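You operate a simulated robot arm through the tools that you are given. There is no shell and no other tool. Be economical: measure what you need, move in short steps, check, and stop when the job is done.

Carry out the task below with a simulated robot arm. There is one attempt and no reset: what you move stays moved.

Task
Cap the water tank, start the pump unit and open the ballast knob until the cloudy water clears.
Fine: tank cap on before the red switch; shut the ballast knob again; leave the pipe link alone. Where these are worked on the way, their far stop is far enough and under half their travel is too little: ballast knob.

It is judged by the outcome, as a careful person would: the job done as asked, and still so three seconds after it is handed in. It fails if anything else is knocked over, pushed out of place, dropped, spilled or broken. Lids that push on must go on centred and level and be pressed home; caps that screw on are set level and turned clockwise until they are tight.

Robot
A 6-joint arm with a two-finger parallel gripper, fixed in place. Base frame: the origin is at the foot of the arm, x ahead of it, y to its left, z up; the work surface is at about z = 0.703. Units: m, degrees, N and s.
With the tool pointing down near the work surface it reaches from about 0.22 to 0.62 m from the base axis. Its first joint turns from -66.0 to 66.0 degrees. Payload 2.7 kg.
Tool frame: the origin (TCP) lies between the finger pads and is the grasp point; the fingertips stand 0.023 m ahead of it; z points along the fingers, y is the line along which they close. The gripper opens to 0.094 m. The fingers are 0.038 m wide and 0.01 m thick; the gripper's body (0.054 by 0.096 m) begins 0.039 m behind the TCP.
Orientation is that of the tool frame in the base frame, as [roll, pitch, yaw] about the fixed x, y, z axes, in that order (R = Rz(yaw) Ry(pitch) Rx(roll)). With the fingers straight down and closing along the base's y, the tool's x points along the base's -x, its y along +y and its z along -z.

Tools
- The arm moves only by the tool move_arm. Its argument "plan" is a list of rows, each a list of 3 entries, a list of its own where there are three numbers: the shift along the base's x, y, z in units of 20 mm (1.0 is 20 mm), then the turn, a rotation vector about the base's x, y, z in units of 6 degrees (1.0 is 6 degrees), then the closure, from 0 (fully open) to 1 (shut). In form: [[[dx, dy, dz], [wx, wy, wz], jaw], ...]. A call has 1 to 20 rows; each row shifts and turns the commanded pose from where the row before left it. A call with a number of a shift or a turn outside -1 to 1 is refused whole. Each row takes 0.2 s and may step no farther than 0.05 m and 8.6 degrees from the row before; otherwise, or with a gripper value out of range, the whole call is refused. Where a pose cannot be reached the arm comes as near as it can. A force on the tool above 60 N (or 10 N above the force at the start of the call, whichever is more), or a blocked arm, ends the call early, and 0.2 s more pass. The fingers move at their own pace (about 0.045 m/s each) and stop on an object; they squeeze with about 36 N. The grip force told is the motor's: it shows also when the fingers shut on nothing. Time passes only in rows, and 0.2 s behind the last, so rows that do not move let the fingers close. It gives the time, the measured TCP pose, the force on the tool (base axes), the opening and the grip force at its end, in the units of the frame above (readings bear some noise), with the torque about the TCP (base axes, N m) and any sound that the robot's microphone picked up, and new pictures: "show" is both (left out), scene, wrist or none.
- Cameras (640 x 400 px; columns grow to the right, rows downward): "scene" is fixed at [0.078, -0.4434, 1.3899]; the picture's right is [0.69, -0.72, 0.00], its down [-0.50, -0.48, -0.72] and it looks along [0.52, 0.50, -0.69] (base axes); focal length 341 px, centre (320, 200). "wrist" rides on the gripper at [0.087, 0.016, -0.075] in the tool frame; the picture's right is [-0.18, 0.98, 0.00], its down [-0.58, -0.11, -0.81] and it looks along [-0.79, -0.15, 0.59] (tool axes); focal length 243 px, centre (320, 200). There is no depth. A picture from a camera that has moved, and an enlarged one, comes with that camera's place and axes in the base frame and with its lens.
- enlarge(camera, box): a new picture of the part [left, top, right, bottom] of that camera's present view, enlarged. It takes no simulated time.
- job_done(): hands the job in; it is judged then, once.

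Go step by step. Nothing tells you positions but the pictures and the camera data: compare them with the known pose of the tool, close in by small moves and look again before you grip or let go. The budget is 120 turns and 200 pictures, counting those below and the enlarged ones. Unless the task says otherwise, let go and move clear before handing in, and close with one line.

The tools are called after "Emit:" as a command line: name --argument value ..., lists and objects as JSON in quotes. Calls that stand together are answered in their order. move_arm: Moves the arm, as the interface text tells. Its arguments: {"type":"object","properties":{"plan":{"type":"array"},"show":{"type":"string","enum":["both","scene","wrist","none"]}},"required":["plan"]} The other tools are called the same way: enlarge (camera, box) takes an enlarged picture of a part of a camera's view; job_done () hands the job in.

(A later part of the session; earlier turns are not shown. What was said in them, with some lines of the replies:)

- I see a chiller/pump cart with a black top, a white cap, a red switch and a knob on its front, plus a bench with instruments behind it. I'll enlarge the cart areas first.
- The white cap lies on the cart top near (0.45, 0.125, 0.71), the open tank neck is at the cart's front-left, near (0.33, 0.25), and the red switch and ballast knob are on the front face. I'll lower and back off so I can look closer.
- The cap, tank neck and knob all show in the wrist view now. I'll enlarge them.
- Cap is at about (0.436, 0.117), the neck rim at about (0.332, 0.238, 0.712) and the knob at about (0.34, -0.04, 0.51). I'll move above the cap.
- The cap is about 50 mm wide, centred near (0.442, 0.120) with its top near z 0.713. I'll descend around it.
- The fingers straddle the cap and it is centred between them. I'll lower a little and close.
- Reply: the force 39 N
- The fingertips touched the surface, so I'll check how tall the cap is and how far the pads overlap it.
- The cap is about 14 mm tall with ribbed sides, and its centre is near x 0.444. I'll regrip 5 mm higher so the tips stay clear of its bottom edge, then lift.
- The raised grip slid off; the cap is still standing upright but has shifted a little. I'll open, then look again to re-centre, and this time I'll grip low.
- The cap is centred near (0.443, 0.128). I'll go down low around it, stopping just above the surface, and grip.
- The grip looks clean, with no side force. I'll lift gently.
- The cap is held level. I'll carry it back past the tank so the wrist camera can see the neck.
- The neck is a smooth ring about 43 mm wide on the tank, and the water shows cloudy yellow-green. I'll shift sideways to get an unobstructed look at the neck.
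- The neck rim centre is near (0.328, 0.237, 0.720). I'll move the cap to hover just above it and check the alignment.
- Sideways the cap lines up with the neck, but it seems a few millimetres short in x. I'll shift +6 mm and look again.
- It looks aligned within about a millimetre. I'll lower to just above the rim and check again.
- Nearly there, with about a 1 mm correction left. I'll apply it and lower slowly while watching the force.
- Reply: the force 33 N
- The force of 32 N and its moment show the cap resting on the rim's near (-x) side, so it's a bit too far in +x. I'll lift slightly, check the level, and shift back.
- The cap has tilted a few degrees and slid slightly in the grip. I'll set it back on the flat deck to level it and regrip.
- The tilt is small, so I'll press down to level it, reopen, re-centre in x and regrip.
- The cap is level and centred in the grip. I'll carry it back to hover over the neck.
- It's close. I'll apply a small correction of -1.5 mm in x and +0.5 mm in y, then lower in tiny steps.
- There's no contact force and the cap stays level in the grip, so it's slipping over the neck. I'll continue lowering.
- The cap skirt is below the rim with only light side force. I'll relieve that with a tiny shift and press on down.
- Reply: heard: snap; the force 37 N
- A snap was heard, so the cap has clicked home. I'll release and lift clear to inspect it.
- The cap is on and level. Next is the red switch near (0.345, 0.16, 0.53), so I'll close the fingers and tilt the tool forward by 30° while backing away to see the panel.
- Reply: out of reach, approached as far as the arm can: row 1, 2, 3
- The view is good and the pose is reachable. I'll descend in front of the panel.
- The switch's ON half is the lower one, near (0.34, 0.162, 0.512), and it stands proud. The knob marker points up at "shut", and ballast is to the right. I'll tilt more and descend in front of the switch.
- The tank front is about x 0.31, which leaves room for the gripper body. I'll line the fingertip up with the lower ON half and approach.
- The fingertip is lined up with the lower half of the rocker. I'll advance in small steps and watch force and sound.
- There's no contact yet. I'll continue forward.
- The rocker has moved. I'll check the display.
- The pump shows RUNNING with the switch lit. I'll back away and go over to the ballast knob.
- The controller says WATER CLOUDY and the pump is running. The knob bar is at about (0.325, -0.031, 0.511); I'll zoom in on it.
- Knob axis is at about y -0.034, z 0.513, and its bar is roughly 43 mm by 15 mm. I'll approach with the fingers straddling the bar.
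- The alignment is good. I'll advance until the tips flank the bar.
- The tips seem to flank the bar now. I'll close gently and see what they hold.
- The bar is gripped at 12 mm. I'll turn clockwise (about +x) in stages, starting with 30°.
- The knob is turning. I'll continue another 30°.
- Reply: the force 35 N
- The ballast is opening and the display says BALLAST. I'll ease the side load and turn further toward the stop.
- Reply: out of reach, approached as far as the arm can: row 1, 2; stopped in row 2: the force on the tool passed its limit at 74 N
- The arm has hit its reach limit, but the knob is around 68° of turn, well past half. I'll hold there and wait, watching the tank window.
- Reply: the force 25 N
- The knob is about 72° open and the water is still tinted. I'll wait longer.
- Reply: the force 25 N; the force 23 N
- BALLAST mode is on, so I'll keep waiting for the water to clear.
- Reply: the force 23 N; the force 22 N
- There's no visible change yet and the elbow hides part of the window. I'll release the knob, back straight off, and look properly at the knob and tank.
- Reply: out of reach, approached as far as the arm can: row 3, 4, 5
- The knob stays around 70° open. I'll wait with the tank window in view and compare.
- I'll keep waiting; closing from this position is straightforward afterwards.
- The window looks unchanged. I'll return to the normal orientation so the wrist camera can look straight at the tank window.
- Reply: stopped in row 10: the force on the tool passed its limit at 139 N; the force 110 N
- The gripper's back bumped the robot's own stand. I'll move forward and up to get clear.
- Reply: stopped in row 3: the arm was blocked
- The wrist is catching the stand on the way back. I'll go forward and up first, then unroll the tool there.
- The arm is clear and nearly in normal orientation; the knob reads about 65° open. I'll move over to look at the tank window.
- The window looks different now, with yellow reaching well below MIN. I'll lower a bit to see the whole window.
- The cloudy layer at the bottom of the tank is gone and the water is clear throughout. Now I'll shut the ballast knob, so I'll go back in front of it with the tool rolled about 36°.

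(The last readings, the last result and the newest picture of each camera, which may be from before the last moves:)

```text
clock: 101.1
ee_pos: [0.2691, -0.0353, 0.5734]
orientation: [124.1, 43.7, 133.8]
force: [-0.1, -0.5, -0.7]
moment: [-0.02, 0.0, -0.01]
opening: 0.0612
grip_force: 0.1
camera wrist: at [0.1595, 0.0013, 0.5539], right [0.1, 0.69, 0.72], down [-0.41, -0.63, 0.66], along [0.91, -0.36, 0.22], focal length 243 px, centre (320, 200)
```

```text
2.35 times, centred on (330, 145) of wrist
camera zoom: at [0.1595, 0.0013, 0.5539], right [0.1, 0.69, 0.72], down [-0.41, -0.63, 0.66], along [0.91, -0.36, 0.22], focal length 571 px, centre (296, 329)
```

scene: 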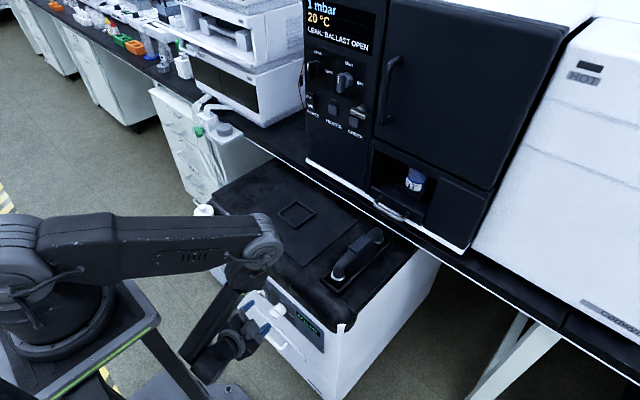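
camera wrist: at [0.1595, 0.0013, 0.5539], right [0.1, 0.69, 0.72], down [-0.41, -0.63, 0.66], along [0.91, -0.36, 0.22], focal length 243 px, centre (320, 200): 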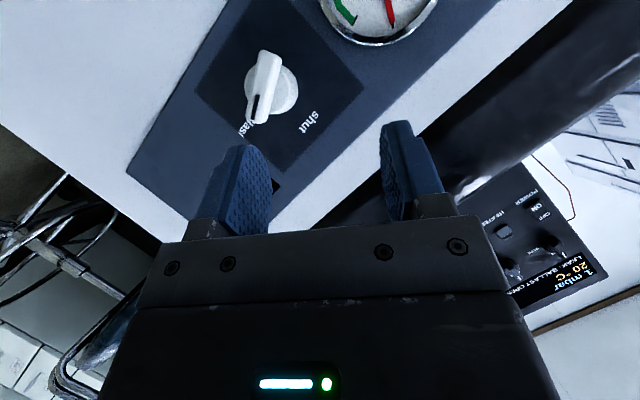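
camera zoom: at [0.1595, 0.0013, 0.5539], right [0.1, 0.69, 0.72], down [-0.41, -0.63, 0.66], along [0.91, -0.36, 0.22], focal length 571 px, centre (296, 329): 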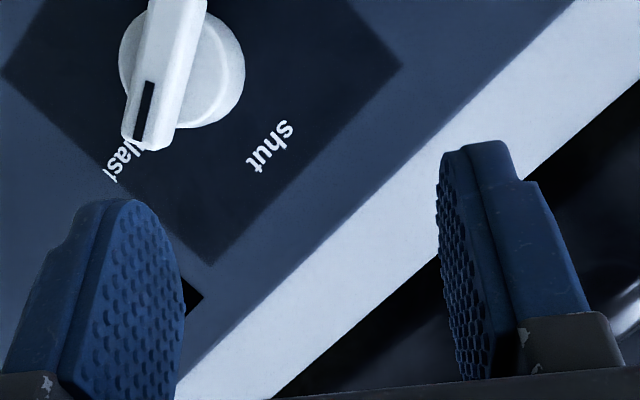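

The bar is roughly aligned with the fingers, about 25° off. I'll lower to knob height and check.

Emit:
move_arm --plan '[[[-0.1, 0, -0.9], [0, 0, 0], 0.35], [[0, 0, -0.9], [0, 0, 0], 0.35], [[0, -0.05, -0.95], [0, 0, 0], 0.35], [[0, 0, 0], [0, 0, 0], 0.35]]' --show "wrist"

Emit:
enlarge --camera "scene" --box '[240, 270, 324, 330]'

```text
clock: 102.1
ee_pos: [0.2669, -0.0367, 0.5185]
orientation: [124.1, 43.7, 134.0]
force: [0.4, 0.5, -0.7]
moment: [0.0, -0.01, 0.0]
opening: 0.061
grip_force: 0.1
camera wrist: at [0.1577, 0.0, 0.4984], right [0.1, 0.69, 0.72], down [-0.41, -0.63, 0.66], along [0.91, -0.36, 0.22], focal length 243 px, centre (320, 200)
```

wrist: 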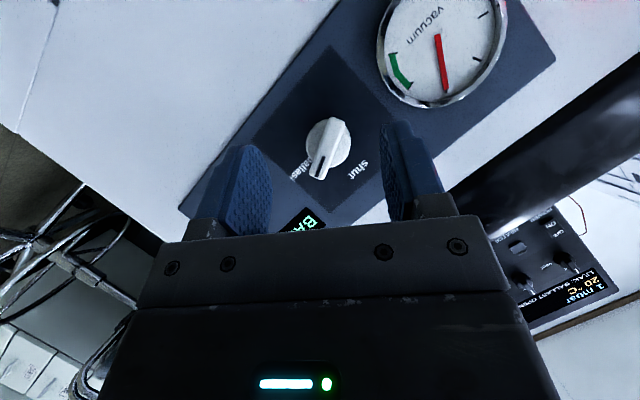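

```text
6.67 times, centred on (282, 300) of scene
camera zoom: at [0.078, -0.4434, 1.3899], right [0.69, -0.72, 0.0], down [-0.5, -0.48, -0.72], along [0.52, 0.5, -0.69], focal length 2274 px, centre (573, -467)
```

zoom: 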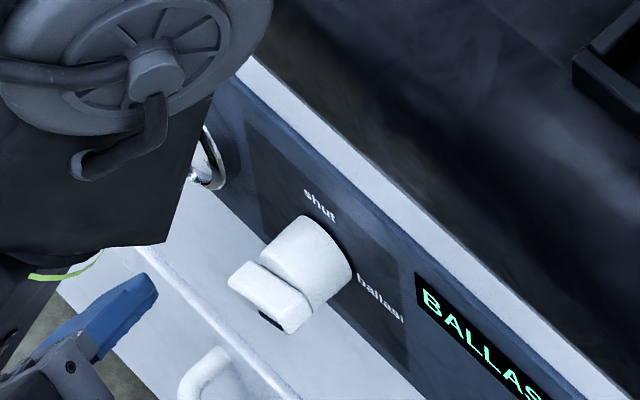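

The fingers are centred on the knob. I'll advance and close to grip the bar.

Emit:
move_arm --plan '[[[0.6, 0, 0], [0, 0, 0], 0.35], [[0.6, 0, 0], [0, 0, 0], 0.35], [[0.55, 0, -0.1], [0, 0, 0], 0.35], [[0, 0, 0], [0, 0, 0], 1], [[0, 0, 0], [0, 0, 0], 1], [[0, 0, 0], [0, 0, 0], 1], [[0, 0, 0], [0, 0, 0], 1], [[0, 0, 0], [0, 0, 0], 1]]' --show "wrist"

Emit:
enlarge --camera "scene" --box '[240, 270, 324, 330]'

```text
clock: 103.9
ee_pos: [0.2997, -0.0367, 0.5157]
orientation: [124.3, 43.7, 134.0]
force: [-3.3, 13.8, 5.1]
moment: [0.02, -0.5, 0.23]
opening: 0.0116
grip_force: 44.9
camera wrist: at [0.192, 0.0002, 0.4966], right [0.1, 0.69, 0.72], down [-0.41, -0.63, 0.66], along [0.91, -0.36, 0.22], focal length 243 px, centre (320, 200)
```

wrist: 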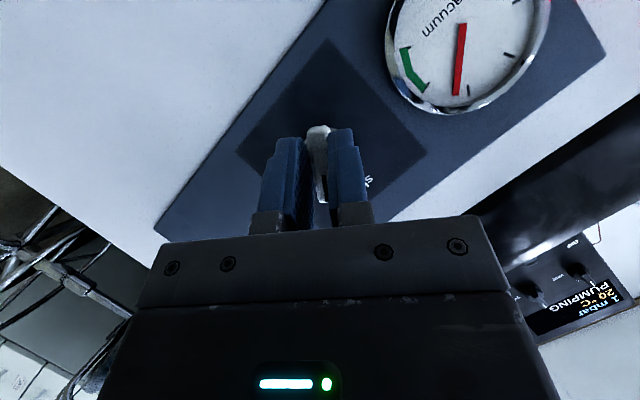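

```text
6.67 times, centred on (282, 300) of scene
camera zoom: at [0.0779, -0.4432, 1.39], right [0.69, -0.72, 0.0], down [-0.5, -0.48, -0.72], along [0.52, 0.5, -0.69], focal length 2274 px, centre (573, -467)
```

zoom: 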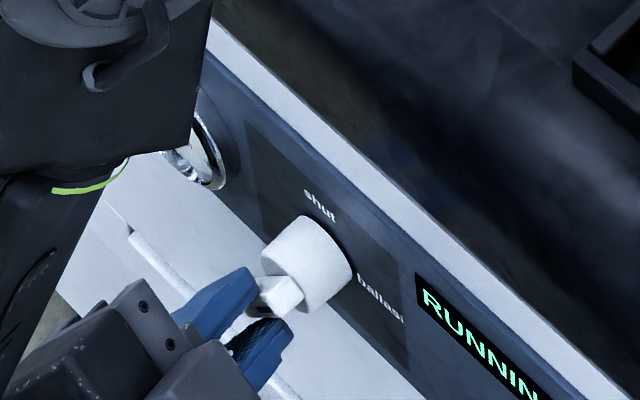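

Bar gripped; the displays now show RUNNING and PUMPING, with no cloudy warning. I'll turn it back to shut.

Emit:
move_arm --plan '[[[0, 0.03, 0], [-0.9, 0, 0], 1], [[0, 0, 0], [-0.9, 0, 0], 1], [[0, 0.03, 0], [-0.9, 0, 0], 1], [[0, 0, 0], [-0.9, 0, 0], 1], [[0, 0, 0], [-0.9, 0, 0], 1], [[0, 0, 0], [-0.9, 0, 0], 1], [[0, 0, 0], [-0.9, 0, 0], 1]]' --show "wrist"

Emit:
enlarge --camera "scene" --box '[240, 270, 324, 330]'

```text
clock: 105.5
ee_pos: [0.3001, -0.0339, 0.5168]
orientation: [-178.0, 60.0, -178.9]
force: [-11.5, 5.6, 12.1]
moment: [1.26, -0.14, 0.09]
opening: 0.0117
grip_force: 44.8
camera wrist: at [0.1922, -0.0179, 0.4788], right [0.1, 0.98, 0.14], down [-0.41, -0.09, 0.91], along [0.91, -0.15, 0.39], focal length 243 px, centre (320, 200)
```

wrist: 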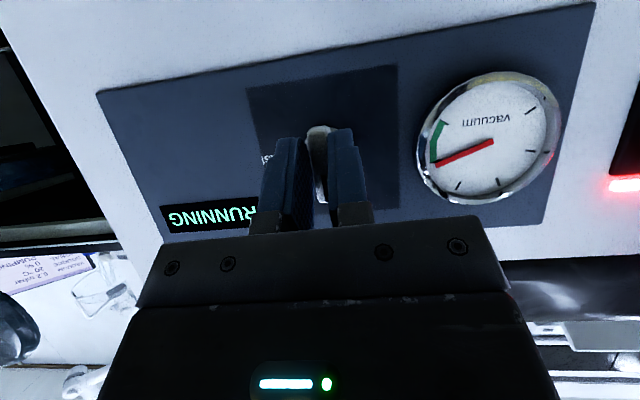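

```text
6.67 times, centred on (282, 300) of scene
camera zoom: at [0.0778, -0.4433, 1.39], right [0.69, -0.72, 0.0], down [-0.5, -0.48, -0.72], along [0.52, 0.5, -0.69], focal length 2274 px, centre (573, -467)
```

zoom: 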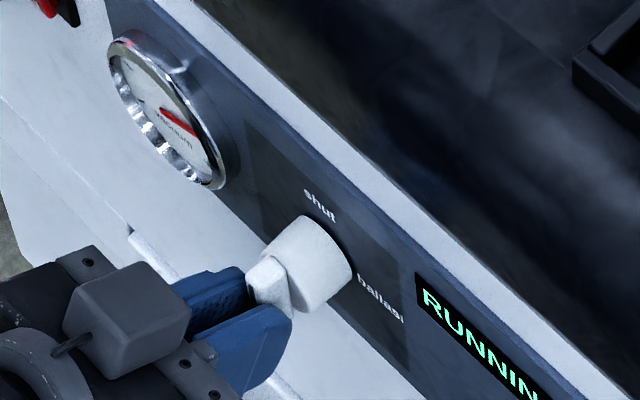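

The knob is vertical against its shut stop and the gauge is recovering. I'll release and back away to check.

Emit:
move_arm --plan '[[[0, 0, 0], [0.2, 0, 0], 0.5], [[0, 0, 0], [0, 0, 0], 0.5], [[-0.5, 0, 0], [0, 0, 0], 0.5], [[-1, 0, 0], [0, 0, 0], 0.5], [[-1, 0.3, 0.3], [0, 0, 0], 0.5], [[0, 1, 0.5], [0, 0.5, 0], 0.5], [[0, 1, 0.5], [0, 0.5, 0], 0.5], [[0, 1, 0.5], [0, 0.5, 0], 0.5], [[0, 1, 0.5], [0, 0.5, 0], 0.5], [[0, 1, 0.2], [0, 0, 0], 0.5], [[0, 1, 0.2], [0, 0, 0], 0.5]]'

Emit:
enlarge --camera "wrist" --box '[100, 0, 580, 240]'

Emit:
enlarge --camera "scene" --box '[290, 0, 400, 70]'

```text
clock: 107.2
ee_pos: [0.2272, -0.0472, 0.5181]
orientation: [179.1, 50.6, 166.4]
force: [-0.2, -0.2, -0.1]
moment: [0.01, -0.01, -0.01]
opening: 0.047
grip_force: 0.1
stopped in row 8: the arm was blocked; the commanded pose is now the measured one
camera wrist: at [0.121, -0.0051, 0.4983], right [0.33, 0.93, 0.15], down [-0.28, -0.06, 0.96], along [0.9, -0.36, 0.24], focal length 243 px, centre (320, 200)
```

scene: 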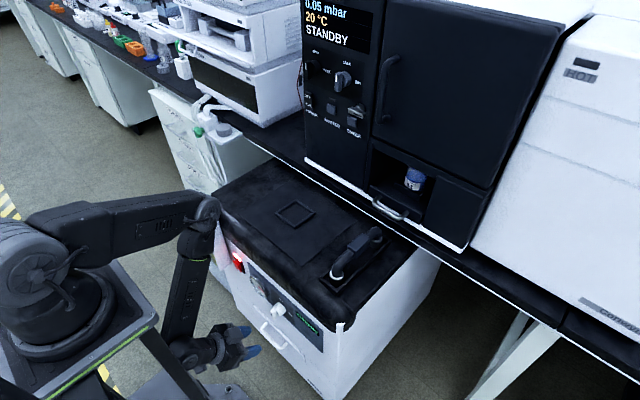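
wrist: 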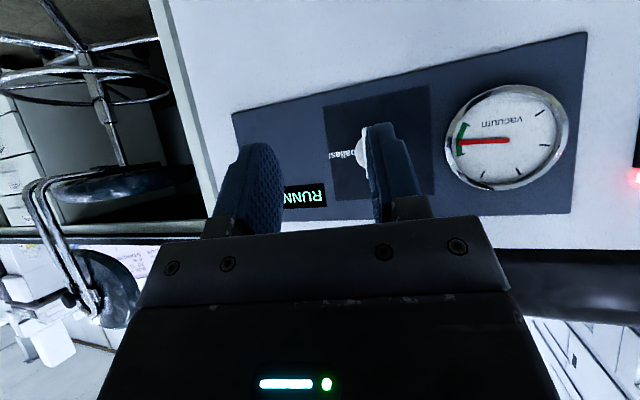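

```text
1.33 times, centred on (340, 120) of wrist
camera zoom: at [0.121, -0.0051, 0.4983], right [0.33, 0.93, 0.15], down [-0.28, -0.06, 0.96], along [0.9, -0.36, 0.24], focal length 324 px, centre (293, 307)
```

zoom: 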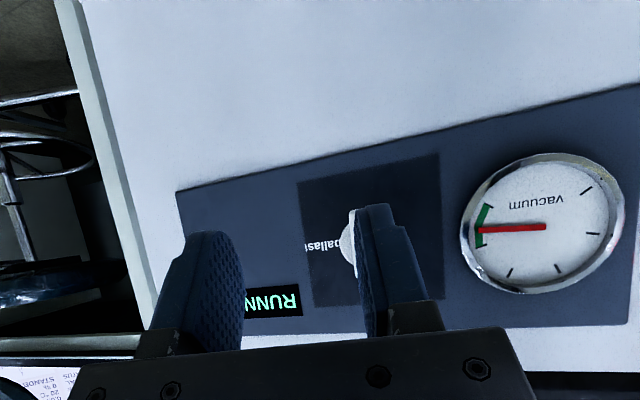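

```text
5.71 times, centred on (345, 35) of scene
camera zoom: at [0.08, -0.4495, 1.3877], right [0.69, -0.72, 0.0], down [-0.5, -0.47, -0.72], along [0.52, 0.5, -0.69], focal length 1949 px, centre (177, 1143)
```

zoom: 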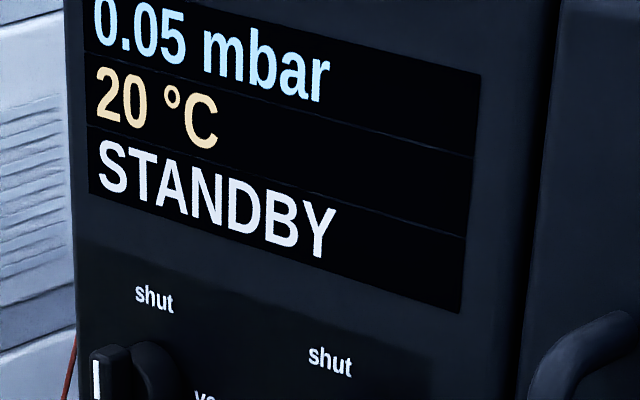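

The controller is back at 0.05 mbar and STANDBY, and the pump is RUNNING. The wrist is touching the stand again, so I'll move forward and up to get clear.

Emit:
move_arm --plan '[[[0.6, 0, 0.4], [0, 0, 0], 0.5], [[0.6, 0, 0.8], [0, 0, 0], 0.5], [[0.4, 0, 1], [0, 0, 0], 0.5], [[0, 0.3, 1], [0, 0.5, 0], 0.5], [[0, 0.5, 1], [0, 0.5, 0.5], 0.5], [[0, 0.5, 0.8], [0, 0.5, 0.5], 0.5], [[0, 0.5, 0.8], [0, 0.5, 0.5], 0.5]]'

Emit:
enlarge --camera "scene" --box '[200, 190, 350, 340]'

Emit:
enlarge --camera "wrist" --box '[100, 0, 420, 200]'

```text
clock: 108.8
ee_pos: [0.2593, -0.0064, 0.6373]
orientation: [-177.5, 39.1, 178.6]
force: [-0.5, 0.6, 0.2]
moment: [-0.01, 0.07, -0.01]
opening: 0.0471
grip_force: 0.0
camera wrist: at [0.1458, 0.0168, 0.6388], right [0.2, 0.98, 0.08], down [-0.06, -0.07, 1.0], along [0.98, -0.2, 0.05], focal length 243 px, centre (320, 200)
```

scene: 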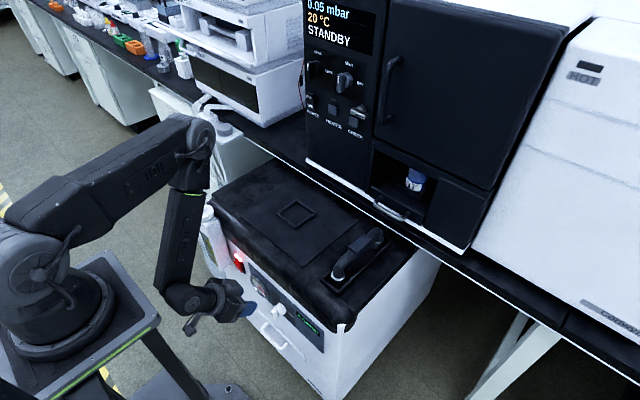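
wrist: 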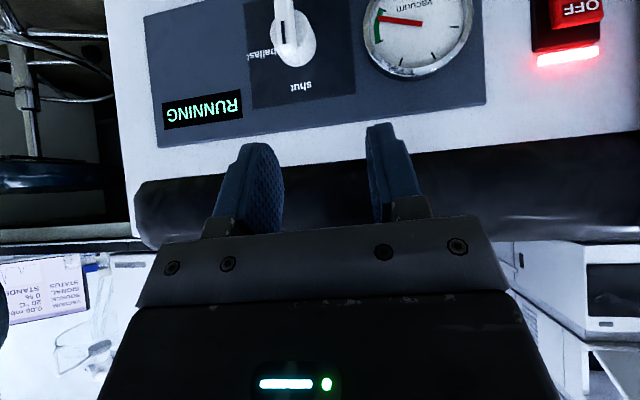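

```text
2.67 times, centred on (275, 265) of scene
camera zoom: at [0.078, -0.4434, 1.3899], right [0.69, -0.72, 0.0], down [-0.5, -0.48, -0.72], along [0.52, 0.5, -0.69], focal length 910 px, centre (440, 27)
```

zoom: 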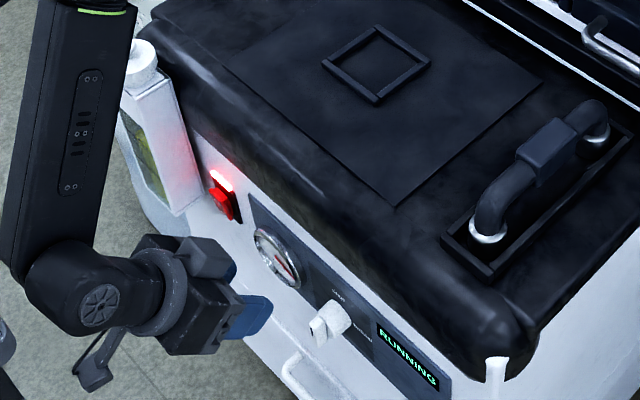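

```text
2.00 times, centred on (260, 100) of wrist
camera zoom: at [0.1458, 0.0168, 0.6388], right [0.2, 0.98, 0.08], down [-0.06, -0.07, 1.0], along [0.98, -0.2, 0.05], focal length 485 px, centre (440, 400)
```

zoom: 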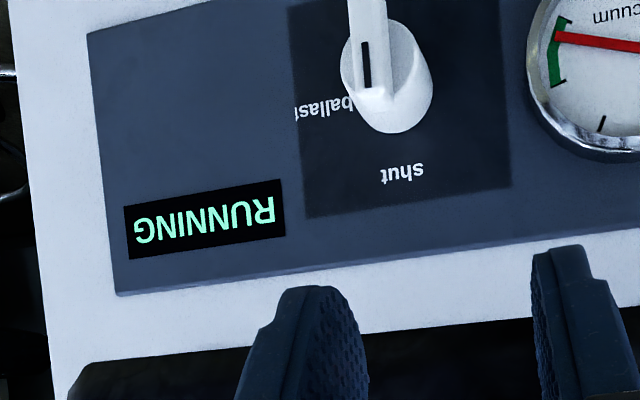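

The cap is seated, the pump shows RUNNING with its gauge in the green, the knob points to shut, and the controller shows 0.05 mbar STANDBY with no warnings. The arm is clear, so I'm handing in.

Emit:
job_done

```text
The job is handed in.
```

The tank is capped, the pump is running, the cloudy water has cleared and the ballast knob is shut again. The pipe link was left alone. The arm bumped its own stand a few times on the way, the hardest peaking at 139 N, but I saw nothing else disturbed.
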